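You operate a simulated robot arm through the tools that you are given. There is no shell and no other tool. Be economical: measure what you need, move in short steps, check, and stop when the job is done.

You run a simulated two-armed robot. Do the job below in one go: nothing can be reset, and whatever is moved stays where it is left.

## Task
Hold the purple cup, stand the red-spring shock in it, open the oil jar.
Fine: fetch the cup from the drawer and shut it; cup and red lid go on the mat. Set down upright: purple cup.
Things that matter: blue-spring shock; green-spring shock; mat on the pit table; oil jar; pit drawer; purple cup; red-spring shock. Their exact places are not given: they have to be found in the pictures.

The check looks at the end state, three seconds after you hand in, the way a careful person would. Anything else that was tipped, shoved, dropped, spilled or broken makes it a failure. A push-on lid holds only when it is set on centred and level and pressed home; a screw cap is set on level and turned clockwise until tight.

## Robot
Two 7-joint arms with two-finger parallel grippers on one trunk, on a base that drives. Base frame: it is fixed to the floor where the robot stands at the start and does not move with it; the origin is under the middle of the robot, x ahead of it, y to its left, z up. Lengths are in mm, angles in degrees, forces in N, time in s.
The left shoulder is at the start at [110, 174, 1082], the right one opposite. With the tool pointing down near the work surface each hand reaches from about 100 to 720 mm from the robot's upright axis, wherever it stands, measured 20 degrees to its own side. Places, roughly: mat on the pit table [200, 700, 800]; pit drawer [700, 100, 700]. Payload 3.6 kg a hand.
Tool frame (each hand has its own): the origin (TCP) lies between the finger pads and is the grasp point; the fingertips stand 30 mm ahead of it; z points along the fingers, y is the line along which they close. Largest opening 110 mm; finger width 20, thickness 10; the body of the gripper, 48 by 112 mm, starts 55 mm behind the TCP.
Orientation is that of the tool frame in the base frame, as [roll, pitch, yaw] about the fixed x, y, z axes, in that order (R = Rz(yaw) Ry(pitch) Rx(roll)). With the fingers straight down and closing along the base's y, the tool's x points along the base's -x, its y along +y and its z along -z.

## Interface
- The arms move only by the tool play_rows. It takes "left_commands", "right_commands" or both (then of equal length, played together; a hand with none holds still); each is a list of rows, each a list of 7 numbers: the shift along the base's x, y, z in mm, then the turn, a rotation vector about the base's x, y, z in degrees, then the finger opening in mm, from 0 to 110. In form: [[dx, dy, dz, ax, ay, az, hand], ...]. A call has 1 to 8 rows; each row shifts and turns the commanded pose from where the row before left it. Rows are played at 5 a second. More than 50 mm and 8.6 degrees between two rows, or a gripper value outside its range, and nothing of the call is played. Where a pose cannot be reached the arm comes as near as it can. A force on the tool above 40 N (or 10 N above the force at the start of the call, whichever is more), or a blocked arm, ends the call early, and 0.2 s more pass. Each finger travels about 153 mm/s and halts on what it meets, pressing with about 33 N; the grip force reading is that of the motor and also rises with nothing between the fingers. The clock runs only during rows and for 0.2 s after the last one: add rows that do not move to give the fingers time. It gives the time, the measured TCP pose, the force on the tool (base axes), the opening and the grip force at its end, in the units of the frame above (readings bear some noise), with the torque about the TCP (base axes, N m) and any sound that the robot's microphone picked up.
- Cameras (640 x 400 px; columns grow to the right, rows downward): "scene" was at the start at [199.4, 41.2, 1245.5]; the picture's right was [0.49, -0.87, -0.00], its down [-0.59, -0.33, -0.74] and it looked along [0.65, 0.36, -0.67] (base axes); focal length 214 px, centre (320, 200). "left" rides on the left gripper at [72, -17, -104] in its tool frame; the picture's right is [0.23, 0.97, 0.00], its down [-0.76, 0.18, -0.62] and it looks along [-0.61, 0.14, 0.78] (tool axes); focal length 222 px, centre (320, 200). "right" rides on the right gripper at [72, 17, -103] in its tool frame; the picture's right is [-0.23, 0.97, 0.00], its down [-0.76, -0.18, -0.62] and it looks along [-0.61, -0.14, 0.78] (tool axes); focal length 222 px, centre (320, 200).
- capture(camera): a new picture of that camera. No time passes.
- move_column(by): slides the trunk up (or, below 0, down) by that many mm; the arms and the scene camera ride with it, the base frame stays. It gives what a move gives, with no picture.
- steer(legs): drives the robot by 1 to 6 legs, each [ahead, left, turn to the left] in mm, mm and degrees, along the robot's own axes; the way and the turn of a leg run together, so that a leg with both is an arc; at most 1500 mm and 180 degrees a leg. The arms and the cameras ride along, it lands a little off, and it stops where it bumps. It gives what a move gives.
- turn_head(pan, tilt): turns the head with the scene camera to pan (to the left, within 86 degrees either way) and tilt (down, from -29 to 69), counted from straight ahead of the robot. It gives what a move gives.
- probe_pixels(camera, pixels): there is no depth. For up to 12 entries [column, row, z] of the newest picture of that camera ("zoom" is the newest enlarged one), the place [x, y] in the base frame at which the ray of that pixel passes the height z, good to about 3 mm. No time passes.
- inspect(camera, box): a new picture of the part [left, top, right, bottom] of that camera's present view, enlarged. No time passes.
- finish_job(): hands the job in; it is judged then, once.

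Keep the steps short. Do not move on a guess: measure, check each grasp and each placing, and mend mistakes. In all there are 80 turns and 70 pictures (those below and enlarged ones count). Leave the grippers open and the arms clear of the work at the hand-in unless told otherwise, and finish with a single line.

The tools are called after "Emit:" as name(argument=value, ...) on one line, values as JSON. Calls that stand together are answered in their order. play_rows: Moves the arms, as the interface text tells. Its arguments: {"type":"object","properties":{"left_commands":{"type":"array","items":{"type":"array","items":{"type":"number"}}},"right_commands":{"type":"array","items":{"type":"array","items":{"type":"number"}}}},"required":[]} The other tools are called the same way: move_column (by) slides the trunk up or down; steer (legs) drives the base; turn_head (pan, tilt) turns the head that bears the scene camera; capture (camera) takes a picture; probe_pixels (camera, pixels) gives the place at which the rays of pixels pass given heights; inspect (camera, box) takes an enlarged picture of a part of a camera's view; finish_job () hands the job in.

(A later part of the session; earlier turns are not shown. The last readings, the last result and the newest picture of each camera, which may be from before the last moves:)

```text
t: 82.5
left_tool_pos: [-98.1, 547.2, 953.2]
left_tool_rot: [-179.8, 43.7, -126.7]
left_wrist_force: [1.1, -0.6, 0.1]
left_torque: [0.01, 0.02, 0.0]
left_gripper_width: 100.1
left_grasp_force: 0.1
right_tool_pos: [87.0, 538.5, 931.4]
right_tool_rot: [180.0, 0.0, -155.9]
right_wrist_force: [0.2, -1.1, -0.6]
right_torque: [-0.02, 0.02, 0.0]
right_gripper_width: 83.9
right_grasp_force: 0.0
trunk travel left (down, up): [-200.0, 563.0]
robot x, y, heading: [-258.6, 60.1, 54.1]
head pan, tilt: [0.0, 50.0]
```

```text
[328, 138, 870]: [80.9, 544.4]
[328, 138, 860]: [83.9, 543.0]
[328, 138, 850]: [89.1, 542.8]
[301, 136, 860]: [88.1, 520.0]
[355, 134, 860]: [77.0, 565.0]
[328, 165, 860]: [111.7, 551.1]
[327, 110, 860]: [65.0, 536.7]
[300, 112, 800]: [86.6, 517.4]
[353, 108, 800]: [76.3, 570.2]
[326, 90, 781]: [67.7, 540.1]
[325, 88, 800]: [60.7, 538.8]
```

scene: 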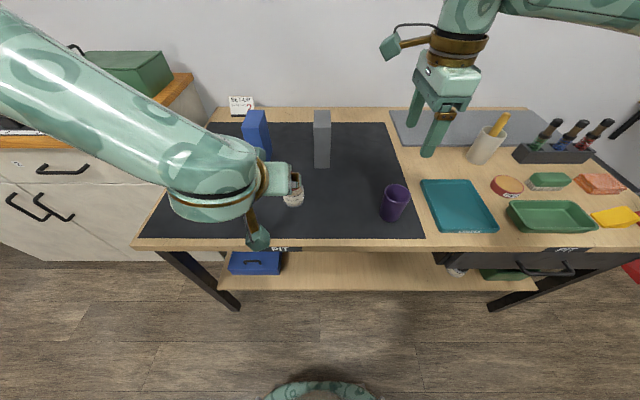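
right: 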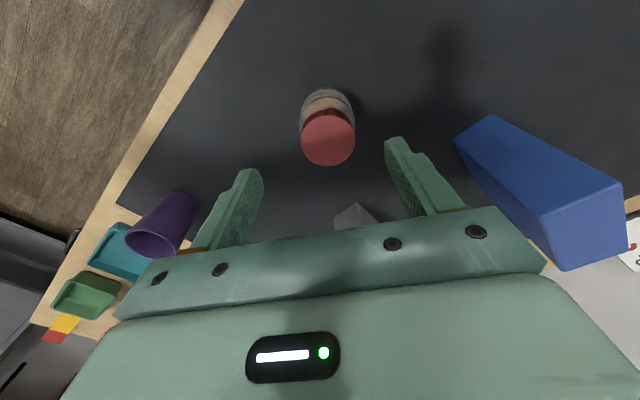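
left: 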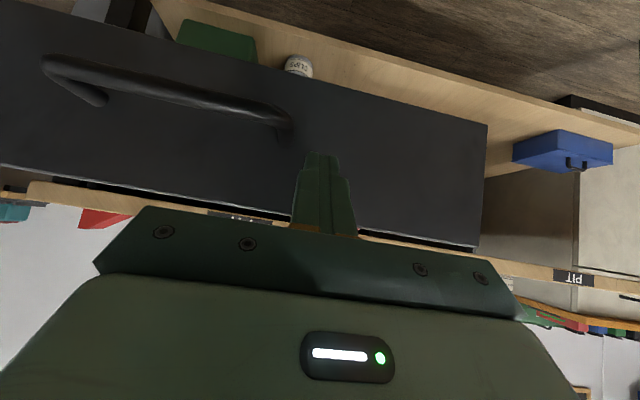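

Jar axis ≈ (87,543), lid top ≈ 848. Now bring the left hand in front of the jar, tilted 30° below horizontal.

Emit:
play_rows(left_commands=[[35.5, -15.9, -25.8, 6.45, -4.74, 0, 90], [35.5, -15.9, -25.8, 6.45, -4.74, 0, 90], [35.5, -15.9, -25.8, 0, 0, 0, 90], [35.5, -15.9, -25.8, 0, 0, 0, 90], [0, 0, 0, 0, 0, 0, 90]])

Emit:
capture(camera="left")

```text
t: 83.7
left_tool_pos: [47.3, 478.5, 854.3]
left_tool_rot: [-179.8, 59.7, -126.9]
left_wrist_force: [-0.4, 0.0, -0.2]
left_torque: [-0.01, 0.02, -0.02]
left_gripper_width: 90.0
left_grasp_force: 0.0
left hand out of reach, approached as far as the arm can: row 2
right_tool_pos: [87.8, 538.2, 931.0]
right_tool_rot: [-179.9, 0.0, -155.9]
right_wrist_force: [0.1, 0.7, 0.2]
right_torque: [-0.01, -0.03, 0.03]
right_gripper_width: 84.2
right_grasp_force: 0.0
trunk travel left (down, up): [-200.0, 563.0]
robot x, y, heading: [-255.0, 60.6, 54.2]
head pan, tilt: [0.0, 50.0]
```

```text
14 pictures are left
```

left: 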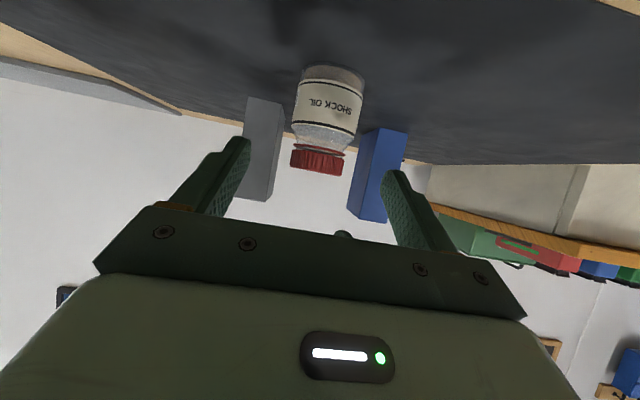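

Jar is centred within a few mm. Quick ray check for jar height.

Emit:
probe_pixels(camera="left", pixels=[[318, 172, 850], [318, 172, 845], [318, 172, 840], [321, 148, 830], [321, 148, 825], [328, 105, 805], [334, 68, 781]])

```text
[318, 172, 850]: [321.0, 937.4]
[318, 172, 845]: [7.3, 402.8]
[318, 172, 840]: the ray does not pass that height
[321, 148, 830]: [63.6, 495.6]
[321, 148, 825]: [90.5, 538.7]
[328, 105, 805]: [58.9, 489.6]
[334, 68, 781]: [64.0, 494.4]
```

Advance the left hand onto the jar body and close.

Emit:
play_rows(left_commands=[[11.8, 19.5, -14, 0, 0, 0, 86], [11.8, 19.5, -14, 0, 0, 0, 84], [11.8, 19.5, -14, 0, 0, 0, 84], [0, 0, 0, 0, 0, 0, 84], [0, 0, 0, 0, 0, 0, 66], [0, 0, 0, 0, 0, 0, 58], [0, 0, 0, 0, 0, 0, 20], [0, 0, 0, 0, 0, 0, 0]])

Emit:
capture(camera="left")

Emit:
capture(camera="right")

```text
t: 85.5
left_tool_pos: [86.4, 536.9, 817.1]
left_tool_rot: [179.7, 59.4, -126.9]
left_wrist_force: [-0.1, 0.0, 0.2]
left_torque: [0.03, 0.0, 0.02]
left_gripper_width: 57.1
left_grasp_force: 33.4
left hand out of reach, approached as far as the arm can: row 3
right_tool_pos: [88.1, 539.0, 931.1]
right_tool_rot: [-179.9, 0.0, -155.9]
right_wrist_force: [0.2, 0.3, 1.0]
right_torque: [0.01, 0.04, 0.0]
right_gripper_width: 83.8
right_grasp_force: 0.0
trunk travel left (down, up): [-200.0, 563.0]
robot x, y, heading: [-252.0, 60.8, 54.2]
head pan, tilt: [0.0, 50.0]
```

```text
13 pictures are left
```

left: 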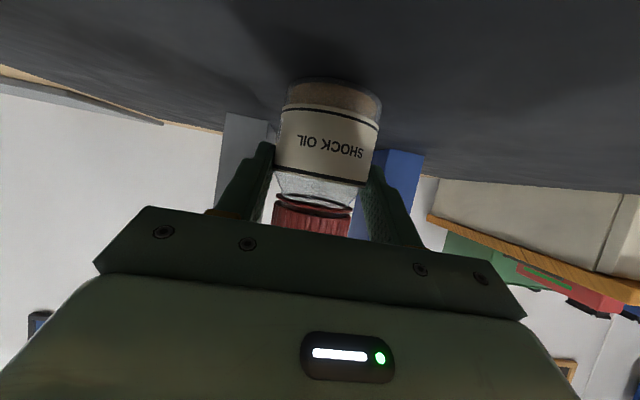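

```text
12 pictures are left
```

right: 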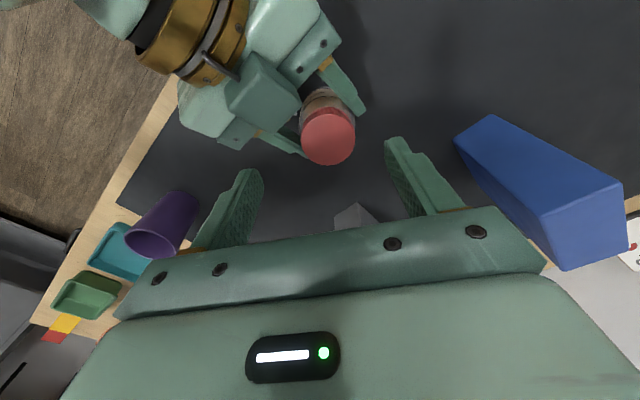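

Left holds the jar (57 mm) without shifting it. The left fingers sit a bit high under the lid, so open slightly, lower the trunk 9 mm, and regrip.

Emit:
play_rows(left_commands=[[0, 0, 0, 0, 0, 0, 64], [0, 0, 0, 0, 0, 0, 66]])

Emit:
move_column(by=-9)

Emit:
play_rows(left_commands=[[0, 0, 0, 0, 0, 0, 60], [0, 0, 0, 0, 0, 0, 20], [0, 0, 0, 0, 0, 0, 0], [0, 0, 0, 0, 0, 0, 0], [0, 0, 0, 0, 0, 0, 0]], right_commands=[[0, 2, -20, 0, 0, 0, 84], [0, 1, -20, 0, 0, 0, 70], [0, 0, -10, 0, 0, 0, 62], [0, 0, -8, 0, 0, 0, 62], [0, 0, 0, 0, 0, 0, 62]])

Emit:
capture(camera="right")

```text
t: 86.1
left_tool_pos: [86.1, 535.3, 817.1]
left_tool_rot: [179.9, 59.5, -126.9]
left_wrist_force: [0.2, 0.6, 0.8]
left_torque: [-0.01, -0.01, -0.01]
left_gripper_width: 65.8
left_grasp_force: 0.0
right_tool_pos: [88.1, 538.8, 930.5]
right_tool_rot: [-179.9, 0.0, -155.9]
right_wrist_force: [-0.1, 0.3, -0.6]
right_torque: [-0.03, 0.0, -0.03]
right_gripper_width: 84.1
right_grasp_force: 0.2
trunk travel left (down, up): [-200.0, 563.0]
robot x, y, heading: [-252.7, 60.1, 54.3]
head pan, tilt: [0.0, 50.0]
```

```text
t: 86.7
left_tool_pos: [87.9, 535.1, 807.9]
left_tool_rot: [179.7, 59.6, -126.9]
left_wrist_force: [-0.7, -0.3, -0.3]
left_torque: [0.02, 0.0, 0.02]
left_gripper_width: 65.9
left_grasp_force: 0.0
right_tool_pos: [87.9, 537.6, 922.9]
right_tool_rot: [-179.9, 0.1, -155.8]
right_wrist_force: [0.2, -0.9, 0.0]
right_torque: [-0.02, 0.03, -0.03]
right_gripper_width: 84.1
right_grasp_force: 0.1
trunk travel left (down, up): [-191.0, 572.0]
robot x, y, heading: [-256.2, 63.7, 53.9]
head pan, tilt: [0.0, 50.0]
```

```text
t: 87.9
left_tool_pos: [86.4, 536.0, 807.5]
left_tool_rot: [179.9, 59.5, -126.9]
left_wrist_force: [-0.6, -0.6, -0.7]
left_torque: [0.01, -0.03, -0.01]
left_gripper_width: 57.3
left_grasp_force: 32.6
right_tool_pos: [86.3, 542.4, 863.8]
right_tool_rot: [-179.9, 0.0, -155.8]
right_wrist_force: [0.0, 0.0, 0.7]
right_torque: [0.0, 0.0, 0.03]
right_gripper_width: 62.0
right_grasp_force: 0.1
trunk travel left (down, up): [-191.0, 572.0]
robot x, y, heading: [-257.6, 60.8, 53.8]
head pan, tilt: [0.0, 50.0]
```

```text
11 pictures are left
```

right: 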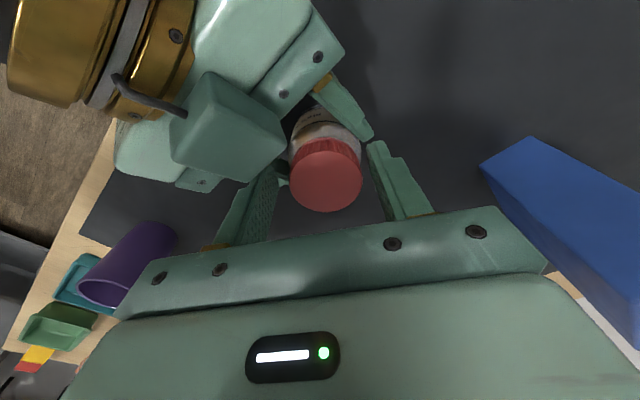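

Lid lies between the fingers, tips 13 mm down its side. Close and turn counter-clockwise one stroke.

Emit:
play_rows(right_commands=[[0, 0, 0, 0, 0, 0, 48], [0, 0, 0, 0, 0, 0, 0], [0, 0, 0, 0, 0, 0, 0], [0, 0, 0, 0, 0, 0, 0]])

Emit:
play_rows(right_commands=[[0, 0, 0.2, 0, 0, 8.5, 0], [0, 0, 0.2, 0, 0, 8.5, 0], [0, 0, 0.2, 0, 0, 8.5, 0], [0, 0, 0.2, 0, 0, 8.5, 0], [0, 0, 0.2, 0, 0, 8.5, 0], [0, 0, 0.2, 0, 0, 8.5, 0], [0, 0, 0.2, 0, 0, 8.5, 0], [0, 0, 0, 0, 0, 0, 0]])

```text
t: 88.9
left_tool_pos: [88.3, 535.0, 806.7]
left_tool_rot: [179.9, 59.6, -127.0]
left_wrist_force: [3.0, -10.6, 1.7]
left_torque: [0.25, 0.02, -0.22]
left_gripper_width: 57.4
left_grasp_force: 33.4
right_tool_pos: [88.3, 541.6, 863.8]
right_tool_rot: [-180.0, 0.0, -155.9]
right_wrist_force: [-3.8, 10.4, -1.4]
right_torque: [0.31, 0.22, 0.2]
right_gripper_width: 46.0
right_grasp_force: 32.8
trunk travel left (down, up): [-191.0, 572.0]
robot x, y, heading: [-256.4, 60.5, 53.8]
head pan, tilt: [0.0, 50.0]
```

```text
t: 90.6
left_tool_pos: [84.6, 540.7, 807.2]
left_tool_rot: [179.3, 59.5, -126.6]
left_wrist_force: [-1.2, -0.5, 1.1]
left_torque: [0.01, -0.05, 0.02]
left_gripper_width: 57.3
left_grasp_force: 33.2
right_tool_pos: [91.3, 539.7, 865.0]
right_tool_rot: [-179.6, 0.0, -102.3]
right_wrist_force: [2.0, -1.5, -0.7]
right_torque: [-0.06, -0.04, -0.03]
right_gripper_width: 46.1
right_grasp_force: 33.1
right hand out of reach, approached as far as the arm can: row 7
trunk travel left (down, up): [-191.0, 572.0]
robot x, y, heading: [-256.4, 61.3, 54.1]
head pan, tilt: [0.0, 50.0]
stopped in row 8 (left hand): the force on the tool passed its limit at 41 N (the readings are from after the stop); the commanded pose is now the measured one
```

The lid turned about 54° with the hand. Open, wind back, regrip, and do two more strokes.

Emit:
play_rows(right_commands=[[0, 0, 0, 0, 0, 0, 62], [-1, 1, 0, 0, 0, -8.5, 62], [-1, 1, 0, 0, 0, -8.5, 62], [0, 0, 0, 0, 0, -8.5, 62], [0, 0, 0, 0, 0, -8.5, 62], [0, 0, 0, 0, 0, -8.5, 62], [0, 0, 0, 0, 0, -8.5, 62], [0, 0, 0, 0, 0, -8.5, 62]])

Emit:
inspect(camera="right", box=[220, 80, 420, 220])

Emit:
play_rows(right_commands=[[0, 0, 0, 0, 0, 0, 0], [0, 0, 0, 0, 0, 0, 0], [0, 0, 0.2, 0, 0, 8.5, 0], [0, 0, 0.2, 0, 0, 8.5, 0], [0, 0, 0.2, 0, 0, 8.5, 0], [0, 0, 0.2, 0, 0, 8.5, 0], [0, 0, 0.2, 0, 0, 8.5, 0], [0, 0, 0.2, 0, 0, 8.5, 0]])

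```text
t: 92.4
left_tool_pos: [86.1, 537.9, 808.5]
left_tool_rot: [179.3, 59.6, -126.7]
left_wrist_force: [-0.1, -0.3, 0.6]
left_torque: [0.02, 0.01, -0.07]
left_gripper_width: 57.3
left_grasp_force: 33.3
right_tool_pos: [87.4, 542.1, 864.2]
right_tool_rot: [-179.7, -0.1, -161.8]
right_wrist_force: [0.8, 0.1, -0.1]
right_torque: [0.01, 0.01, -0.02]
right_gripper_width: 62.1
right_grasp_force: 0.0
trunk travel left (down, up): [-191.0, 572.0]
robot x, y, heading: [-254.7, 62.2, 54.2]
head pan, tilt: [0.0, 50.0]
```

```text
2.86 times, centred on (320, 150) of right
```

zoom: 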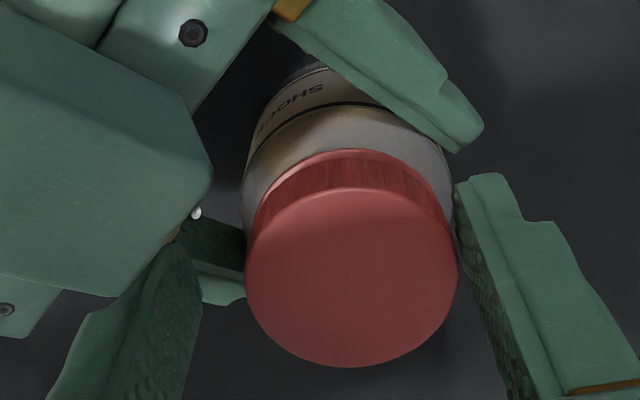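

```text
t: 94.2
left_tool_pos: [85.4, 540.6, 807.4]
left_tool_rot: [179.4, 59.6, -126.5]
left_wrist_force: [5.5, -7.1, -0.7]
left_torque: [-0.1, 0.34, -0.09]
left_gripper_width: 57.1
left_grasp_force: 33.4
right_tool_pos: [88.8, 542.4, 866.9]
right_tool_rot: [-179.7, -0.3, -110.8]
right_wrist_force: [-5.8, 7.6, -1.9]
right_torque: [0.53, -0.02, 0.03]
right_gripper_width: 45.9
right_grasp_force: 32.7
trunk travel left (down, up): [-191.0, 572.0]
robot x, y, heading: [-254.2, 62.8, 54.1]
head pan, tilt: [0.0, 50.0]
```

Lid turns freely and stays level. Two more strokes.

Emit:
play_rows(right_commands=[[0, 0, 0, 0, 0, 0, 62], [0, 0, -0.5, 0, 0, -8.5, 62], [0, 0, 0, 0, 0, -8.5, 62], [0, 0, 0, 0, 0, -8.5, 62], [0, 0, 0, 0, 0, -8.5, 62], [0, 0, 0, 0, 0, -8.5, 62], [0, 0, 0, 0, 0, -8.5, 62], [0, 0, 0, 0, 0, 0, 62]])

Emit:
play_rows(right_commands=[[0, 0, 0, 0, 0, 0, 0], [0, 0, 0, 0, 0, 0, 0], [0, 0, 0.1, 0, 0, 8.5, 0], [0, 0, 0.1, 0, 0, 8.5, 0], [0, 0, 0.1, 0, 0, 8.5, 0], [0, 0, 0.1, 0, 0, 8.5, 0], [0, 0, 0.1, 0, 0, 8.5, 0], [0, 0, 0.1, 0, 0, 8.5, 0]])

Emit:
play_rows(right_commands=[[0, 0, 0, 0, 0, 0, 62], [0, 0, 0, 0, 0, -8.5, 62], [0, 0, 0, 0, 0, -8.5, 62], [0, 0, 0, 0, 0, -8.5, 62], [0, 0, 0, 0, 0, -8.5, 62], [0, 0, 0, 0, 0, -8.5, 62], [0, 0, 0, 0, 0, -8.5, 62], [0, 0, 0, 0, 0, 0, 62]])

Emit:
play_rows(right_commands=[[0, 0, 0, 0, 0, 0, 0], [0, 0, 0, 0, 0, 0, 0], [0, 0, 0.1, 0, 0, 8.5, 0], [0, 0, 0.1, 0, 0, 8.5, 0], [0, 0, 0.1, 0, 0, 8.5, 0], [0, 0, 0.1, 0, 0, 8.5, 0], [0, 0, 0.1, 0, 0, 8.5, 0], [0, 0, 0.1, 0, 0, 8.5, 0]])

Emit:
play_rows(right_commands=[[0, 0, 2, 0, 0, 0, 0], [0, 0, 2, 0, 0, 0, 0], [0, 0, 0, 0, 0, 0, 0]])

```text
t: 96.0
left_tool_pos: [86.0, 538.0, 807.8]
left_tool_rot: [179.4, 59.7, -126.7]
left_wrist_force: [0.3, 0.6, 0.3]
left_torque: [-0.03, 0.02, -0.04]
left_gripper_width: 56.9
left_grasp_force: 33.4
right_tool_pos: [88.6, 542.1, 866.4]
right_tool_rot: [-179.6, -0.1, -161.9]
right_wrist_force: [-0.6, -0.2, 0.0]
right_torque: [0.04, 0.0, -0.03]
right_gripper_width: 62.0
right_grasp_force: 0.1
trunk travel left (down, up): [-191.0, 572.0]
robot x, y, heading: [-256.2, 61.2, 54.3]
head pan, tilt: [0.0, 50.0]
```

```text
t: 97.8
left_tool_pos: [84.8, 539.9, 807.6]
left_tool_rot: [179.3, 59.7, -126.5]
left_wrist_force: [10.5, 5.5, -1.9]
left_torque: [-0.42, 0.44, 0.02]
left_gripper_width: 56.3
left_grasp_force: 32.9
right_tool_pos: [88.1, 539.9, 866.7]
right_tool_rot: [-179.7, -0.2, -110.6]
right_wrist_force: [-10.1, -4.7, 1.0]
right_torque: [0.16, 0.21, 0.04]
right_gripper_width: 46.3
right_grasp_force: 33.0
trunk travel left (down, up): [-191.0, 572.0]
robot x, y, heading: [-254.9, 59.4, 54.4]
head pan, tilt: [0.0, 50.0]
```

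```text
t: 99.6
left_tool_pos: [84.9, 540.1, 806.4]
left_tool_rot: [179.4, 59.6, -126.6]
left_wrist_force: [0.2, -0.5, -0.7]
left_torque: [-0.02, 0.05, -0.01]
left_gripper_width: 55.9
left_grasp_force: 33.2
right_tool_pos: [88.3, 542.0, 866.1]
right_tool_rot: [-179.7, -0.1, -161.8]
right_wrist_force: [0.7, 0.1, -0.7]
right_torque: [-0.02, 0.02, 0.01]
right_gripper_width: 61.6
right_grasp_force: 0.0
trunk travel left (down, up): [-191.0, 572.0]
robot x, y, heading: [-251.8, 61.2, 54.0]
head pan, tilt: [0.0, 50.0]
```

```text
t: 101.4
left_tool_pos: [85.4, 539.5, 807.7]
left_tool_rot: [179.3, 59.6, -126.5]
left_wrist_force: [-4.8, -4.5, 0.3]
left_torque: [-0.28, -0.07, 0.02]
left_gripper_width: 55.7
left_grasp_force: 33.3
right_tool_pos: [88.5, 542.6, 867.1]
right_tool_rot: [-179.6, -0.1, -110.6]
right_wrist_force: [4.4, 4.7, -2.5]
right_torque: [0.56, -0.2, -0.01]
right_gripper_width: 46.5
right_grasp_force: 33.2
trunk travel left (down, up): [-191.0, 572.0]
robot x, y, heading: [-253.6, 63.3, 54.1]
head pan, tilt: [0.0, 50.0]
```

```text
t: 102.2
left_tool_pos: [86.5, 540.0, 808.9]
left_tool_rot: [179.5, 59.8, -126.6]
left_wrist_force: [-12.5, -6.8, 22.1]
left_torque: [0.24, -0.31, 0.07]
left_gripper_width: 55.9
left_grasp_force: 33.2
right_tool_pos: [88.0, 542.3, 869.3]
right_tool_rot: [-179.6, -0.1, -110.7]
right_wrist_force: [12.9, 7.0, -22.9]
right_torque: [0.27, -0.47, -0.04]
right_gripper_width: 46.8
right_grasp_force: 33.0
trunk travel left (down, up): [-191.0, 572.0]
robot x, y, heading: [-257.4, 62.5, 54.4]
head pan, tilt: [0.0, 50.0]
```

Still threaded (22 N pull). Lower 4 mm back, then look closely at lid and jar before continuing.

Emit:
play_rows(right_commands=[[0, 0, -2, 0, 0, 0, 0], [0, 0, -2, 0, 0, 0, 0], [0, 0, 0, 0, 0, 0, 62], [0, 0, 0, 0, 0, -8.5, 62], [0, 0, 0, 0, 0, -8.5, 62], [0, 0, 0, 0, 0, -8.5, 62], [0, 0, 0, 0, 0, -8.5, 62], [0, 0, 0, 0, 0, -8.5, 62]])

Emit:
inspect(camera="right", box=[220, 80, 420, 220])

```text
t: 104.0
left_tool_pos: [84.6, 540.3, 807.7]
left_tool_rot: [179.5, 59.7, -126.7]
left_wrist_force: [-0.6, 0.1, -1.2]
left_torque: [0.0, 0.03, 0.01]
left_gripper_width: 55.7
left_grasp_force: 32.6
right_tool_pos: [88.1, 542.1, 868.0]
right_tool_rot: [-179.6, -0.1, -153.5]
right_wrist_force: [0.1, -0.5, 0.2]
right_torque: [0.01, -0.01, -0.01]
right_gripper_width: 61.9
right_grasp_force: 0.1
trunk travel left (down, up): [-191.0, 572.0]
robot x, y, heading: [-255.8, 61.7, 54.1]
head pan, tilt: [0.0, 50.0]
```

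```text
2.86 times, centred on (320, 150) of right
```

zoom: 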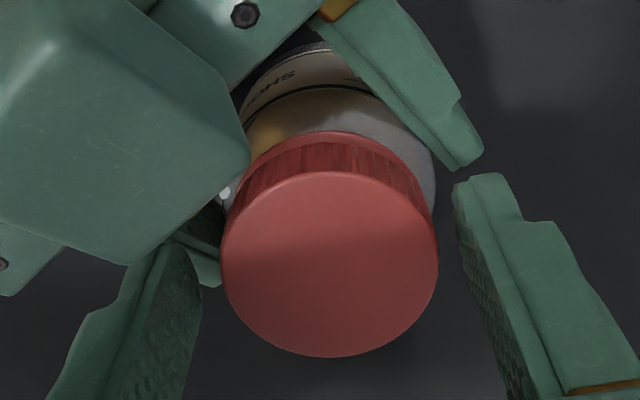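

The lid has risen several mm and the jar hasn't spun. Continue with three more strokes, then a gentle lift test.

Emit:
play_rows(right_commands=[[0, 0, 0, 0, 0, 0, 0], [0, 0, 0, 0, 0, 0, 0], [0, 0, 0.3, 0, 0, 8.5, 0], [0, 0, 0.3, 0, 0, 8.5, 0], [0, 0, 0.3, 0, 0, 8.5, 0], [0, 0, 0.3, 0, 0, 8.5, 0], [0, 0, 0.3, 0, 0, 8.5, 0], [0, 0, 0, 0, 0, 0, 62]])

Emit:
play_rows(right_commands=[[0, 0, 0, 0, 0, -8.5, 62], [0, 0, 0, 0, 0, -8.5, 62], [0, 0, 0, 0, 0, -8.5, 62], [0, 0, 0, 0, 0, -8.5, 62], [0, 0, 0, 0, 0, -8.5, 62], [0, 0, 0, 0, 0, -8.5, 62], [0, 0, 0, 0, 0, 0, 0], [0, 0, 0, 0, 0, 0, 0]])

Emit:
play_rows(right_commands=[[0, 0, 0.2, 0, 0, 8.5, 0], [0, 0, 0.2, 0, 0, 8.5, 0], [0, 0, 0.2, 0, 0, 8.5, 0], [0, 0, 0.2, 0, 0, 8.5, 0], [0, 0, 0.2, 0, 0, 8.5, 0], [0, 0, 0.2, 0, 0, 8.5, 0], [0, 0, 0, 0, 0, 0, 62]])

Emit:
play_rows(right_commands=[[0, 0, 0, 0, 0, -8.5, 62], [0, 0, 0, 0, 0, -8.5, 62], [0, 0, 0, 0, 0, -8.5, 62], [0, 0, 0, 0, 0, -8.5, 62], [0, 0, 0, 0, 0, -8.5, 62], [0, 0, 0, 0, 0, -8.5, 62], [0, 0, 0, 0, 0, 0, 0], [0, 0, 0, 0, 0, 0, 0]])

Emit:
play_rows(right_commands=[[0, 0, 0.2, 0, 0, 8.5, 0], [0, 0, 0.2, 0, 0, 8.5, 0], [0, 0, 0.2, 0, 0, 8.5, 0], [0, 0, 0.2, 0, 0, 8.5, 0], [0, 0, 0.2, 0, 0, 8.5, 0], [0, 0, 0.2, 0, 0, 8.5, 0], [0, 0, 2, 0, 0, 0, 0], [0, 0, 2, 0, 0, 0, 0]])

```text
t: 105.8
left_tool_pos: [85.7, 540.2, 806.4]
left_tool_rot: [179.4, 59.6, -126.7]
left_wrist_force: [-0.5, -0.5, -0.9]
left_torque: [-0.04, 0.0, -0.01]
left_gripper_width: 55.5
left_grasp_force: 33.0
right_tool_pos: [87.4, 541.5, 869.3]
right_tool_rot: [-179.7, -0.2, -110.6]
right_wrist_force: [-0.9, 0.4, -0.7]
right_torque: [-0.01, 0.01, 0.02]
right_gripper_width: 61.9
right_grasp_force: 0.1
trunk travel left (down, up): [-191.0, 572.0]
robot x, y, heading: [-251.9, 62.0, 54.2]
head pan, tilt: [0.0, 50.0]
```

```text
t: 107.6
left_tool_pos: [88.0, 538.5, 807.3]
left_tool_rot: [179.4, 59.5, -126.8]
left_wrist_force: [1.9, -9.6, 0.6]
left_torque: [0.28, 0.06, -0.02]
left_gripper_width: 55.9
left_grasp_force: 32.5
right_tool_pos: [88.1, 542.1, 868.8]
right_tool_rot: [-179.7, -0.1, -161.8]
right_wrist_force: [-2.1, 10.0, -2.3]
right_torque: [0.29, 0.07, 0.02]
right_gripper_width: 46.5
right_grasp_force: 32.7
trunk travel left (down, up): [-191.0, 572.0]
robot x, y, heading: [-254.7, 61.1, 54.0]
head pan, tilt: [0.0, 50.0]
```

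```text
t: 109.2
left_tool_pos: [85.2, 540.4, 807.3]
left_tool_rot: [179.5, 59.7, -126.6]
left_wrist_force: [-0.5, -0.1, -2.3]
left_torque: [0.02, -0.01, -0.03]
left_gripper_width: 55.9
left_grasp_force: 33.2
right_tool_pos: [88.2, 542.4, 868.9]
right_tool_rot: [-179.7, -0.1, -110.6]
right_wrist_force: [-0.6, 0.6, 0.2]
right_torque: [0.02, 0.01, 0.02]
right_gripper_width: 62.0
right_grasp_force: 0.0
trunk travel left (down, up): [-191.0, 572.0]
robot x, y, heading: [-255.3, 61.6, 54.5]
head pan, tilt: [0.0, 50.0]
```

```text
t: 111.0
left_tool_pos: [86.9, 538.7, 808.0]
left_tool_rot: [179.4, 59.7, -126.7]
left_wrist_force: [-0.5, -0.5, -4.1]
left_torque: [0.01, 0.02, -0.01]
left_gripper_width: 55.7
left_grasp_force: 33.3
right_tool_pos: [88.4, 542.4, 870.3]
right_tool_rot: [-179.6, -0.1, -161.8]
right_wrist_force: [-0.4, 0.6, 2.7]
right_torque: [-0.03, -0.03, 0.01]
right_gripper_width: 46.4
right_grasp_force: 32.8
trunk travel left (down, up): [-191.0, 572.0]
robot x, y, heading: [-255.6, 60.3, 54.2]
head pan, tilt: [0.0, 50.0]
```

```text
t: 112.8
left_tool_pos: [85.8, 537.8, 806.6]
left_tool_rot: [179.4, 59.7, -126.7]
left_wrist_force: [-0.2, 0.1, 0.1]
left_torque: [0.0, -0.03, -0.01]
left_gripper_width: 55.8
left_grasp_force: 32.8
right_tool_pos: [87.8, 542.3, 874.9]
right_tool_rot: [-179.7, -0.2, -110.7]
right_wrist_force: [1.0, 0.6, -0.8]
right_torque: [-0.02, 0.0, -0.02]
right_gripper_width: 46.2
right_grasp_force: 33.0
trunk travel left (down, up): [-191.0, 572.0]
robot x, y, heading: [-256.4, 62.4, 54.0]
head pan, tilt: [0.0, 50.0]
```

The lid lifts with no force: unscrewed. Raise it 45, carry it to a clear spot on the mat (u≈−100, v≈440) and look.

Emit:
play_rows(right_commands=[[0, 0, 20, 0, 0, 0, 0], [0, 0, 25, 0, 0, 0, 0], [23, -32, 0, 0, 0, 0, 0], [23, -32, 0, 0, 0, 0, 0], [23, -32, 0, 0, 0, 0, 0], [23, -32, 0, 0, 0, 0, 0], [0, 0, 0, 0, 0, 0, 0]])

Emit:
capture(camera="scene")

```text
t: 114.4
left_tool_pos: [85.7, 539.9, 807.5]
left_tool_rot: [179.4, 59.6, -126.7]
left_wrist_force: [0.2, 0.0, -1.0]
left_torque: [-0.03, 0.0, 0.02]
left_gripper_width: 55.8
left_grasp_force: 33.3
right_tool_pos: [179.1, 414.2, 919.6]
right_tool_rot: [-179.7, -0.2, -110.7]
right_wrist_force: [0.0, -0.5, 0.8]
right_torque: [-0.04, -0.02, -0.03]
right_gripper_width: 46.3
right_grasp_force: 32.9
trunk travel left (down, up): [-191.0, 572.0]
robot x, y, heading: [-260.1, 63.5, 54.1]
head pan, tilt: [0.0, 50.0]
```

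```text
8 pictures are left
```

scene: 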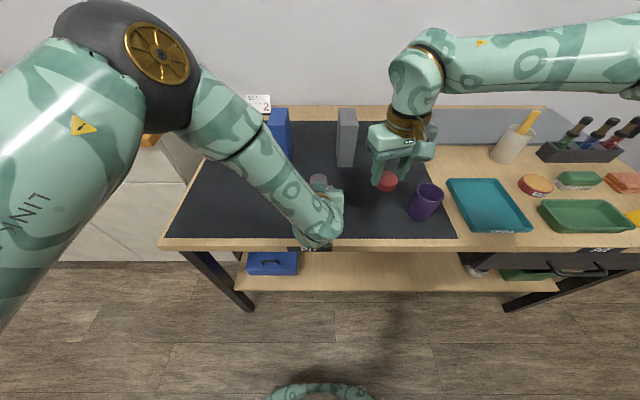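

Jar is open and held; lid is in the right hand. Lowering the lid with small final steps.

Emit:
play_rows(right_commands=[[0, 0, -45, 0, 0, 0, 0], [0, 0, -42, 0, 0, 0, 0], [0, 0, -6, 0, 0, 0, 0], [0, 0, -2, 0, 0, 0, 0], [0, 0, -2, 0, 0, 0, 0], [0, 0, 0, 0, 0, 0, 0]])

Emit:
play_rows(right_commands=[[0, 0, -1, 0, 0, 0, 0], [0, 0, -1, 0, 0, 0, 0], [0, 0, -1, 0, 0, 0, 0], [0, 0, 0, 0, 0, 0, 0]])

Emit:
play_rows(right_commands=[[0, 0, -1, 0, 0, 0, 0], [0, 0, -1, 0, 0, 0, 0], [0, 0, 0, 0, 0, 0, 0]])

```text
t: 115.8
left_tool_pos: [85.9, 539.2, 807.8]
left_tool_rot: [179.4, 59.5, -126.7]
left_wrist_force: [0.4, -0.8, -1.5]
left_torque: [0.01, -0.01, 0.02]
left_gripper_width: 55.8
left_grasp_force: 32.6
right_tool_pos: [181.0, 412.1, 821.9]
right_tool_rot: [-179.7, -0.1, -110.7]
right_wrist_force: [-0.4, 0.4, -1.1]
right_torque: [-0.01, 0.01, -0.04]
right_gripper_width: 46.2
right_grasp_force: 33.1
trunk travel left (down, up): [-191.0, 572.0]
robot x, y, heading: [-254.7, 65.5, 54.2]
head pan, tilt: [0.0, 50.0]
```

```text
t: 116.8
left_tool_pos: [86.5, 539.0, 808.1]
left_tool_rot: [179.5, 59.7, -126.8]
left_wrist_force: [0.2, 0.0, -1.0]
left_torque: [0.02, 0.01, -0.01]
left_gripper_width: 55.6
left_grasp_force: 32.8
right_tool_pos: [178.6, 414.3, 820.3]
right_tool_rot: [-179.7, -0.2, -110.7]
right_wrist_force: [1.2, 0.3, 0.4]
right_torque: [0.04, 0.0, 0.01]
right_gripper_width: 46.1
right_grasp_force: 32.7
trunk travel left (down, up): [-191.0, 572.0]
robot x, y, heading: [-255.0, 63.8, 54.0]
head pan, tilt: [0.0, 50.0]
```

```text
t: 117.6
left_tool_pos: [85.6, 538.5, 806.9]
left_tool_rot: [179.4, 59.6, -126.7]
left_wrist_force: [-0.6, -0.2, -1.6]
left_torque: [-0.02, 0.03, -0.03]
left_gripper_width: 55.9
left_grasp_force: 33.2
right_tool_pos: [180.4, 414.4, 817.6]
right_tool_rot: [-179.7, -0.3, -110.8]
right_wrist_force: [0.0, -0.1, -0.9]
right_torque: [-0.02, 0.01, 0.0]
right_gripper_width: 46.3
right_grasp_force: 33.1
trunk travel left (down, up): [-191.0, 572.0]
robot x, y, heading: [-254.4, 60.4, 53.9]
head pan, tilt: [0.0, 50.0]
```

Emit:
play_rows(right_commands=[[0, 0, -1, 0, 0, 0, 0], [0, 0, -1, 0, 0, 0, 0], [0, 0, 0, 0, 0, 0, 0]])

Emit:
play_rows(right_commands=[[0, 0, -1, 0, 0, 0, 0], [0, 0, -1, 0, 0, 0, 0], [0, 0, 0, 0, 0, 0, 0]])

Emit:
play_rows(right_commands=[[0, 0, -1, 0, 0, 0, 0], [0, 0, -0.5, 0, 0, 0, 0], [0, 0, 0, 0, 0, 0, 0]])

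```text
t: 118.4
left_tool_pos: [84.4, 538.8, 808.0]
left_tool_rot: [179.4, 59.5, -126.7]
left_wrist_force: [0.6, 1.1, -2.0]
left_torque: [0.03, -0.01, 0.02]
left_gripper_width: 55.8
left_grasp_force: 32.6
right_tool_pos: [180.3, 413.8, 815.3]
right_tool_rot: [-179.8, -0.1, -110.8]
right_wrist_force: [-0.2, -0.8, -0.8]
right_torque: [0.0, 0.03, -0.03]
right_gripper_width: 46.5
right_grasp_force: 32.7
trunk travel left (down, up): [-191.0, 572.0]
robot x, y, heading: [-258.7, 63.7, 53.8]
head pan, tilt: [0.0, 50.0]
```

```text
t: 119.2
left_tool_pos: [84.8, 538.6, 807.9]
left_tool_rot: [179.3, 59.5, -126.7]
left_wrist_force: [0.1, -0.3, -0.8]
left_torque: [-0.01, -0.01, 0.01]
left_gripper_width: 55.7
left_grasp_force: 32.6
right_tool_pos: [180.5, 413.7, 813.3]
right_tool_rot: [-179.8, -0.2, -110.8]
right_wrist_force: [-0.4, 0.0, -0.5]
right_torque: [-0.01, 0.0, -0.02]
right_gripper_width: 46.0
right_grasp_force: 33.0
trunk travel left (down, up): [-191.0, 572.0]
robot x, y, heading: [-257.2, 62.2, 54.2]
head pan, tilt: [0.0, 50.0]
```

```text
t: 120.0
left_tool_pos: [85.7, 539.2, 806.6]
left_tool_rot: [179.4, 59.6, -126.8]
left_wrist_force: [-0.1, 0.1, -0.7]
left_torque: [-0.05, 0.02, 0.0]
left_gripper_width: 55.8
left_grasp_force: 33.3
right_tool_pos: [179.3, 414.3, 813.0]
right_tool_rot: [-179.7, -0.2, -110.8]
right_wrist_force: [0.1, 0.4, 0.0]
right_torque: [0.01, 0.04, -0.04]
right_gripper_width: 46.3
right_grasp_force: 32.8
trunk travel left (down, up): [-191.0, 572.0]
robot x, y, heading: [-257.3, 62.4, 54.2]
head pan, tilt: [0.0, 50.0]
```

At the mat within ~1 mm. Release the lid and rise; then release the jar with the left hand and retreat along its axis.

Emit:
play_rows(right_commands=[[0, 0, 0, 0, 0, 0, 46], [0, 0, 0, 0, 0, 0, 49], [0, 0, 0, 0, 0, 0, 54], [0, 0, 0, 0, 0, 0, 64], [0, 0, 20, 0, 0, 0, 64], [0, 0, 45, 0, 0, 0, 64], [0, 0, 45, 0, 0, 0, 64], [0, 0, 45, 0, 0, 0, 64]])

Emit:
play_rows(left_commands=[[0, 0, 0, 0, 0, 0, 55], [0, 0, 0, 0, 0, 0, 59], [0, 0, 0, 0, 0, 0, 70], [0, 0, 0, 0, 0, 0, 88], [-13, -17.5, 12.5, 0, 0, 0, 88], [-13, -17.5, 12.5, 0, 0, 0, 88], [-13, -17.5, 12.5, 0, 0, 0, 88], [-13, -17.5, 12.5, 0, 0, 0, 88]])

Emit:
inspect(camera="scene", box=[280, 140, 460, 240])

```text
t: 121.8
left_tool_pos: [85.2, 539.5, 808.8]
left_tool_rot: [179.4, 59.6, -126.7]
left_wrist_force: [-0.6, -0.1, -0.3]
left_torque: [-0.04, 0.0, -0.01]
left_gripper_width: 55.7
left_grasp_force: 33.3
right_tool_pos: [179.7, 412.5, 964.9]
right_tool_rot: [-179.7, -0.1, -110.7]
right_wrist_force: [-0.8, 0.4, -0.4]
right_torque: [0.01, -0.01, -0.02]
right_gripper_width: 64.0
right_grasp_force: 0.0
trunk travel left (down, up): [-191.0, 572.0]
robot x, y, heading: [-256.0, 64.1, 54.3]
head pan, tilt: [0.0, 50.0]
```

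```text
t: 123.6
left_tool_pos: [34.5, 469.4, 857.5]
left_tool_rot: [179.4, 59.6, -126.7]
left_wrist_force: [0.4, -0.1, 0.6]
left_torque: [-0.01, 0.0, -0.03]
left_gripper_width: 88.1
left_grasp_force: 0.0
right_tool_pos: [179.0, 413.4, 965.1]
right_tool_rot: [-179.8, -0.1, -110.8]
right_wrist_force: [-1.1, -0.4, 0.3]
right_torque: [0.0, 0.02, 0.0]
right_gripper_width: 64.0
right_grasp_force: 0.1
trunk travel left (down, up): [-191.0, 572.0]
robot x, y, heading: [-256.1, 62.1, 54.1]
head pan, tilt: [0.0, 50.0]
```

```text
3.56 times, centred on (370, 190) of scene
```

zoom: 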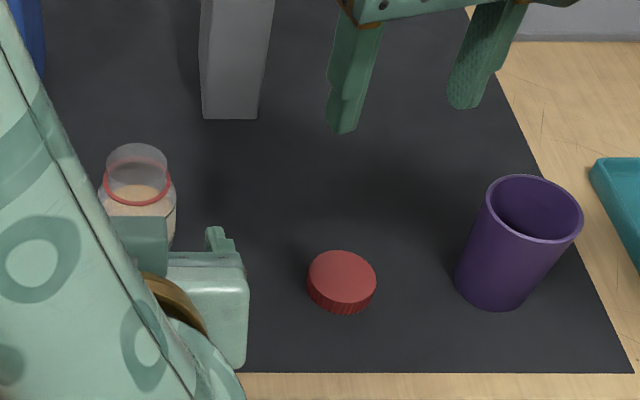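

Lid lies flat on the mat, jar stands open, cup upright. Now raise the left hand and drive to the rack for the red shock.

Emit:
play_rows(left_commands=[[0, 0, 45, 0, 0, 0, 88], [0, 0, 45, 0, 0, 0, 88], [0, 0, 30, 0, 0, 0, 88]], right_commands=[[0, 0, 20, 0, 0, -5, 64], [0, 0, 20, 0, 0, -5, 64], [0, 0, 20, 0, 0, -5, 64]])

Emit:
steer(legs=[[0, -690, 0], [130, 0, 0]])

Emit:
capture(camera="scene")

```text
t: 124.4
left_tool_pos: [33.9, 468.0, 978.6]
left_tool_rot: [179.4, 59.7, -126.7]
left_wrist_force: [-0.2, -0.4, 0.4]
left_torque: [-0.05, -0.02, 0.02]
left_gripper_width: 87.9
left_grasp_force: 0.2
right_tool_pos: [179.6, 413.5, 1028.8]
right_tool_rot: [-179.6, -0.1, -125.8]
right_wrist_force: [-0.4, 0.2, -0.2]
right_torque: [0.0, 0.01, -0.01]
right_gripper_width: 63.9
right_grasp_force: 0.0
trunk travel left (down, up): [-191.0, 572.0]
robot x, y, heading: [-257.9, 60.8, 54.0]
head pan, tilt: [0.0, 50.0]
```

```text
t: 129.2
left_tool_pos: [691.0, 151.8, 977.6]
left_tool_rot: [179.4, 59.4, -127.2]
left_wrist_force: [0.8, 0.5, -0.3]
left_torque: [-0.02, 0.02, -0.02]
left_gripper_width: 88.0
left_grasp_force: 0.0
right_tool_pos: [837.0, 95.9, 1027.8]
right_tool_rot: [-179.6, -0.2, -126.3]
right_wrist_force: [0.9, -0.9, 0.0]
right_torque: [-0.01, 0.05, -0.01]
right_gripper_width: 64.0
right_grasp_force: 0.1
trunk travel left (down, up): [-191.0, 572.0]
robot x, y, heading: [394.3, -251.3, 53.7]
head pan, tilt: [0.0, 50.0]
```

```text
6 pictures are left
```

scene: 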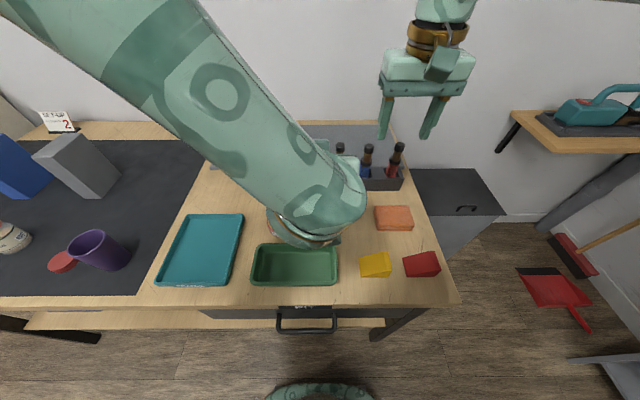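

Measuring the red shock from here to triangulate with the earlier ray.

Emit:
inspect(camera="scene", box=[330, 130, 430, 200])

Emit:
probe_pixels(camera="scene", pixels=[[399, 144, 900], [399, 144, 880], [399, 144, 860], [391, 178, 820], [369, 146, 880], [404, 189, 781], [360, 190, 781], [331, 320, 668]])

```text
5.71 times, centred on (380, 165) of scene
```

zoom: 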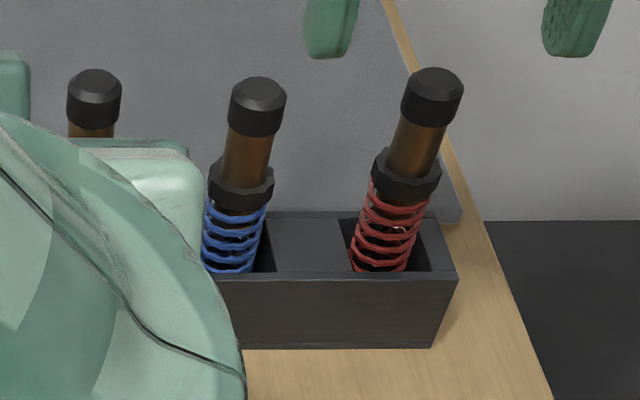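

```text
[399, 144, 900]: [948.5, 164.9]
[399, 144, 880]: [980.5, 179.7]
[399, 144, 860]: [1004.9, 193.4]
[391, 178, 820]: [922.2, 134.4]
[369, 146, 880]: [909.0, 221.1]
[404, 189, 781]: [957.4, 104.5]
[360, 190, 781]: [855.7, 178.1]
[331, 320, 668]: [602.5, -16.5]
```

Best estimate: shock at u≈665, v≈690, top z≈900. Bring the right hand over it, still well above, and look with its camera.

Emit:
play_rows(right_commands=[[35.7, 22.2, -10, 0, 0, 0, 60], [35.7, 22.2, -10, 0, 0, 0, 60], [35.7, 22.2, -8, 0, 0, 0, 60], [0, 0, 0, 0, 0, 0, 60]])

Emit:
capture(camera="right")

```text
t: 130.2
left_tool_pos: [690.3, 151.8, 976.8]
left_tool_rot: [179.5, 59.6, -127.2]
left_wrist_force: [-0.3, 0.5, -0.1]
left_torque: [-0.02, -0.01, 0.01]
left_gripper_width: 88.2
left_grasp_force: 0.1
right_tool_pos: [898.9, 134.3, 1011.3]
right_tool_rot: [-179.6, -0.1, -126.4]
right_wrist_force: [1.1, 0.8, -0.2]
right_torque: [0.01, -0.02, 0.0]
right_gripper_width: 59.8
right_grasp_force: 0.1
right hand out of reach, approached as far as the arm can: row 2, 3
trunk travel left (down, up): [-191.0, 572.0]
robot x, y, heading: [398.0, -252.3, 53.5]
head pan, tilt: [0.0, 50.0]
```

```text
4 pictures are left
```

right: 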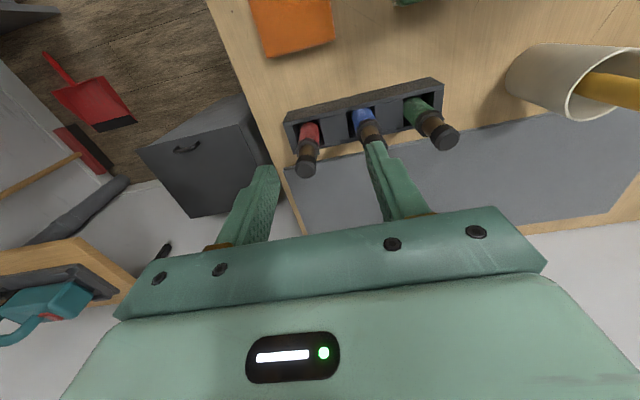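

Emit:
probe_pixels(camera="right", pixels=[[306, 168, 920], [306, 168, 900], [306, 168, 880], [306, 155, 870], [309, 135, 825], [309, 128, 825], [285, 120, 825], [442, 80, 825], [444, 100, 781], [293, 152, 825], [445, 138, 900], [306, 147, 850]])

```text
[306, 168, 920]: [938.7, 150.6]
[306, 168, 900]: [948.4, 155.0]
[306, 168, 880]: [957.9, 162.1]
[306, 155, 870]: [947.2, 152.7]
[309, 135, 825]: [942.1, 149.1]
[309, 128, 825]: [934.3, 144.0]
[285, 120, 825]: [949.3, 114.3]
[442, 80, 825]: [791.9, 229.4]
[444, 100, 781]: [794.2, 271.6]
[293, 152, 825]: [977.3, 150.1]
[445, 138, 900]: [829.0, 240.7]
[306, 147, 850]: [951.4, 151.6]
```

Shock axis ≈ (941,150), top z≈912. Drive 42 forward and 22 right to get within reach.

Emit:
steer(legs=[[42, -22, 0]])

Emit:
play_rows(right_commands=[[0, 0, -15, 0, 0, 0, 60], [0, 0, -15, 0, 0, 0, 60], [0, 0, 0, 0, 0, 0, 60]])

```text
t: 131.1
left_tool_pos: [733.1, 173.7, 977.0]
left_tool_rot: [179.5, 59.6, -127.3]
left_wrist_force: [-0.4, 0.1, -0.5]
left_torque: [0.0, 0.0, -0.04]
left_gripper_width: 87.8
left_grasp_force: 0.1
right_tool_pos: [942.2, 157.7, 1010.0]
right_tool_rot: [-179.6, -0.2, -126.5]
right_wrist_force: [0.6, 0.6, -1.2]
right_torque: [-0.06, 0.01, -0.01]
right_gripper_width: 60.1
right_grasp_force: 0.1
trunk travel left (down, up): [-191.0, 572.0]
robot x, y, heading: [439.5, -231.0, 53.3]
head pan, tilt: [0.0, 50.0]
```

```text
t: 131.9
left_tool_pos: [732.9, 172.1, 977.5]
left_tool_rot: [179.3, 59.6, -127.4]
left_wrist_force: [-0.3, -0.1, 0.8]
left_torque: [-0.02, 0.02, 0.03]
left_gripper_width: 88.0
left_grasp_force: 0.1
right_tool_pos: [940.7, 157.3, 982.3]
right_tool_rot: [-179.6, -0.2, -126.5]
right_wrist_force: [-0.2, 0.1, -0.1]
right_torque: [0.02, -0.01, -0.01]
right_gripper_width: 59.9
right_grasp_force: 0.0
trunk travel left (down, up): [-191.0, 572.0]
robot x, y, heading: [439.5, -231.9, 53.0]
head pan, tilt: [0.0, 50.0]
```

Correct 6 mm, lower to z 955 (tips just above the cap), and look.

Emit:
play_rows(right_commands=[[0, -6, -14, 0, 0, 0, 60], [0, 0, -13, 0, 0, 0, 60], [0, 0, 0, 0, 0, 0, 60]])

Emit:
capture(camera="right")

```text
t: 132.7
left_tool_pos: [733.9, 171.8, 976.6]
left_tool_rot: [179.4, 59.5, -127.4]
left_wrist_force: [-0.5, -0.4, -0.9]
left_torque: [0.04, 0.01, -0.02]
left_gripper_width: 88.2
left_grasp_force: 0.0
right_tool_pos: [941.1, 149.9, 954.4]
right_tool_rot: [-179.6, -0.1, -126.5]
right_wrist_force: [0.7, 0.1, 0.2]
right_torque: [-0.01, -0.01, -0.01]
right_gripper_width: 60.1
right_grasp_force: 0.1
trunk travel left (down, up): [-191.0, 572.0]
robot x, y, heading: [441.1, -230.9, 53.6]
head pan, tilt: [0.0, 50.0]
```

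```text
3 pictures are left
```

right: 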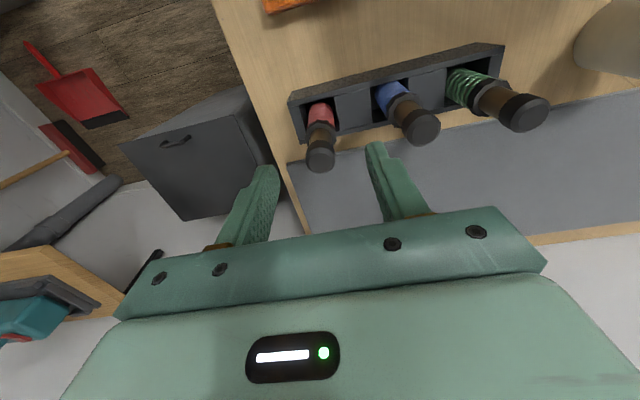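

Emit:
probe_pixels(camera="right", pixels=[[320, 160, 920], [320, 160, 905], [320, 160, 890], [320, 132, 850], [321, 122, 830], [320, 140, 860], [288, 100, 825], [293, 140, 825]])

```text
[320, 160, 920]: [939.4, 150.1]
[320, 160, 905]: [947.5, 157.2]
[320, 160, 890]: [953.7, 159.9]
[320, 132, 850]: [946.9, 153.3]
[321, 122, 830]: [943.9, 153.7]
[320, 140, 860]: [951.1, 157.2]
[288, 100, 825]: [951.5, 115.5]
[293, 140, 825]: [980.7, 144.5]
```

Cap axis ≈ (944,153), between the fingers. Descend to z 898, close on the cap, then lift a bit.

Emit:
play_rows(right_commands=[[2.5, 2.5, -20, 0, 0, 0, 60], [0, 0, -20, 0, 0, 0, 60], [0, 0, -16, 0, 0, 0, 60], [0, 0, 0, 0, 0, 0, 40], [0, 0, 0, 0, 0, 0, 25], [0, 0, 0, 0, 0, 0, 0], [0, 0, 0, 0, 0, 0, 0]])

Emit:
play_rows(right_commands=[[0, 0, 0, 0, 0, 0, 0], [0, 0, 10, 0, 0, 0, 0], [0, 0, 20, 0, 0, 0, 0], [0, 0, 0, 0, 0, 0, 0]])

```text
t: 134.3
left_tool_pos: [734.1, 171.1, 978.1]
left_tool_rot: [179.4, 59.6, -127.4]
left_wrist_force: [0.5, 0.6, -0.4]
left_torque: [-0.01, -0.01, -0.03]
left_gripper_width: 87.8
left_grasp_force: 0.0
right_tool_pos: [943.8, 152.9, 898.5]
right_tool_rot: [-179.6, -0.1, -126.5]
right_wrist_force: [-0.4, 0.1, -0.7]
right_torque: [-0.01, -0.04, -0.01]
right_gripper_width: 22.8
right_grasp_force: 33.3
trunk travel left (down, up): [-191.0, 572.0]
robot x, y, heading: [439.3, -232.2, 53.2]
head pan, tilt: [0.0, 50.0]
```

```text
t: 135.3
left_tool_pos: [733.6, 171.9, 976.5]
left_tool_rot: [179.4, 59.7, -127.4]
left_wrist_force: [-0.6, 0.0, 1.0]
left_torque: [0.01, 0.0, 0.0]
left_gripper_width: 88.1
left_grasp_force: 0.0
right_tool_pos: [942.4, 153.7, 929.2]
right_tool_rot: [-179.6, -0.3, -126.6]
right_wrist_force: [-0.6, 1.1, 0.2]
right_torque: [0.0, 0.01, -0.01]
right_gripper_width: 22.5
right_grasp_force: 32.8
trunk travel left (down, up): [-191.0, 572.0]
robot x, y, heading: [438.9, -230.8, 53.4]
head pan, tilt: [0.0, 50.0]
```

Shock held (22.5 mm). Lift clear of the rack, back away 195, raise more, and drive left 540 to the cup.

Emit:
play_rows(right_commands=[[0, 0, 25, 0, 0, 0, 0], [0, 0, 25, 0, 0, 0, 0], [0, 0, 0, 0, 0, 0, 0]])

Emit:
steer(legs=[[-195, 0, 0]])

Emit:
play_rows(right_commands=[[0, 0, 25, 0, 0, 0, 0], [0, 0, 25, 0, 0, 0, 0], [0, 0, 10, 0, 0, 0, 0]])

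Emit:
steer(legs=[[0, 540, 0.5]])

```text
t: 136.1
left_tool_pos: [734.5, 172.6, 976.9]
left_tool_rot: [179.3, 59.7, -127.4]
left_wrist_force: [-0.1, -0.3, 0.4]
left_torque: [-0.02, -0.03, 0.0]
left_gripper_width: 87.8
left_grasp_force: 0.1
right_tool_pos: [942.8, 151.8, 977.1]
right_tool_rot: [-179.6, -0.1, -126.4]
right_wrist_force: [-1.3, 0.1, -0.4]
right_torque: [0.03, 0.04, 0.02]
right_gripper_width: 22.3
right_grasp_force: 32.9
trunk travel left (down, up): [-191.0, 572.0]
robot x, y, heading: [441.0, -232.2, 53.3]
head pan, tilt: [0.0, 50.0]
```

```text
t: 137.7
left_tool_pos: [617.5, 14.0, 978.5]
left_tool_rot: [179.5, 59.8, -127.5]
left_wrist_force: [0.2, -0.5, 0.1]
left_torque: [-0.01, 0.0, -0.02]
left_gripper_width: 88.0
left_grasp_force: 0.1
right_tool_pos: [826.8, -4.7, 978.3]
right_tool_rot: [-179.6, -0.1, -126.6]
right_wrist_force: [0.4, -0.4, -0.4]
right_torque: [0.01, -0.03, 0.0]
right_gripper_width: 22.6
right_grasp_force: 33.2
trunk travel left (down, up): [-191.0, 572.0]
robot x, y, heading: [320.3, -388.8, 53.2]
head pan, tilt: [0.0, 50.0]
```

```text
t: 138.5
left_tool_pos: [617.7, 15.3, 978.6]
left_tool_rot: [179.4, 59.6, -127.6]
left_wrist_force: [-0.3, -0.3, 0.5]
left_torque: [0.01, 0.02, -0.02]
left_gripper_width: 87.8
left_grasp_force: 0.0
right_tool_pos: [827.1, -4.5, 1024.9]
right_tool_rot: [-179.7, -0.1, -126.8]
right_wrist_force: [-0.4, -0.2, 0.1]
right_torque: [0.0, -0.02, 0.03]
right_gripper_width: 22.5
right_grasp_force: 32.6
right hand out of reach, approached as far as the arm can: row 2
trunk travel left (down, up): [-191.0, 572.0]
robot x, y, heading: [325.2, -390.0, 53.1]
head pan, tilt: [0.0, 50.0]
```

```text
t: 141.6
left_tool_pos: [170.8, 343.5, 977.7]
left_tool_rot: [179.5, 59.6, -126.5]
left_wrist_force: [0.0, 0.4, 0.2]
left_torque: [0.01, 0.0, -0.03]
left_gripper_width: 87.8
left_grasp_force: 0.0
right_tool_pos: [380.0, 327.5, 1024.6]
right_tool_rot: [-179.7, -0.1, -125.7]
right_wrist_force: [0.0, 0.7, 0.1]
right_torque: [0.0, 0.02, -0.03]
right_gripper_width: 22.6
right_grasp_force: 33.3
trunk travel left (down, up): [-191.0, 572.0]
robot x, y, heading: [-117.1, -66.2, 54.4]
head pan, tilt: [0.0, 50.0]
```

Left hand to approach position in front of the cup (cup at (274,357)), then check with its camera.

Emit:
play_rows(left_commands=[[19.2, -16.4, -42, 0, 0, 0, 88], [19.2, -16.4, -42, 0, 0, 0, 88], [19.2, -16.4, -42, 0, 0, 0, 88], [0, 0, 0, 0, 0, 0, 88]])

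Emit:
capture(camera="left")

```text
t: 142.6
left_tool_pos: [226.4, 291.4, 852.0]
left_tool_rot: [179.5, 59.7, -126.4]
left_wrist_force: [0.5, 0.1, 0.2]
left_torque: [-0.02, 0.03, -0.01]
left_gripper_width: 88.0
left_grasp_force: 0.0
right_tool_pos: [379.9, 325.3, 1025.5]
right_tool_rot: [-179.6, 0.0, -125.6]
right_wrist_force: [0.3, -0.8, -1.9]
right_torque: [0.0, -0.03, -0.01]
right_gripper_width: 22.4
right_grasp_force: 33.5
trunk travel left (down, up): [-191.0, 572.0]
robot x, y, heading: [-120.7, -63.0, 54.5]
head pan, tilt: [0.0, 50.0]
```

```text
2 pictures are left
```

left: 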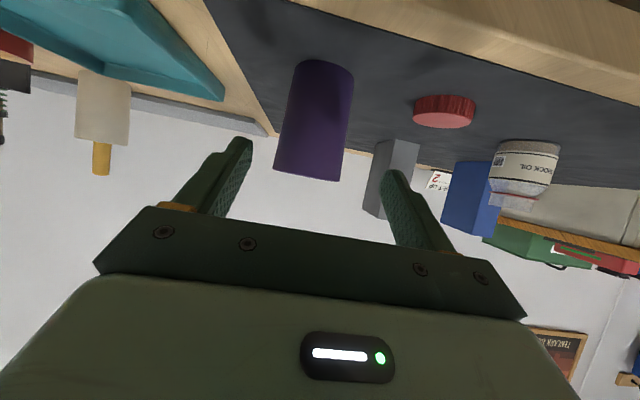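

Emit:
probe_pixels(camera="left", pixels=[[325, 61, 781], [297, 72, 781], [354, 80, 781], [290, 110, 805], [350, 120, 805]])

```text
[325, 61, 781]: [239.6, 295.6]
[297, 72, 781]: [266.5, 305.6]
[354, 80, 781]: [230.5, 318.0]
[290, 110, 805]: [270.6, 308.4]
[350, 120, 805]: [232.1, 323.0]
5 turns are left
```

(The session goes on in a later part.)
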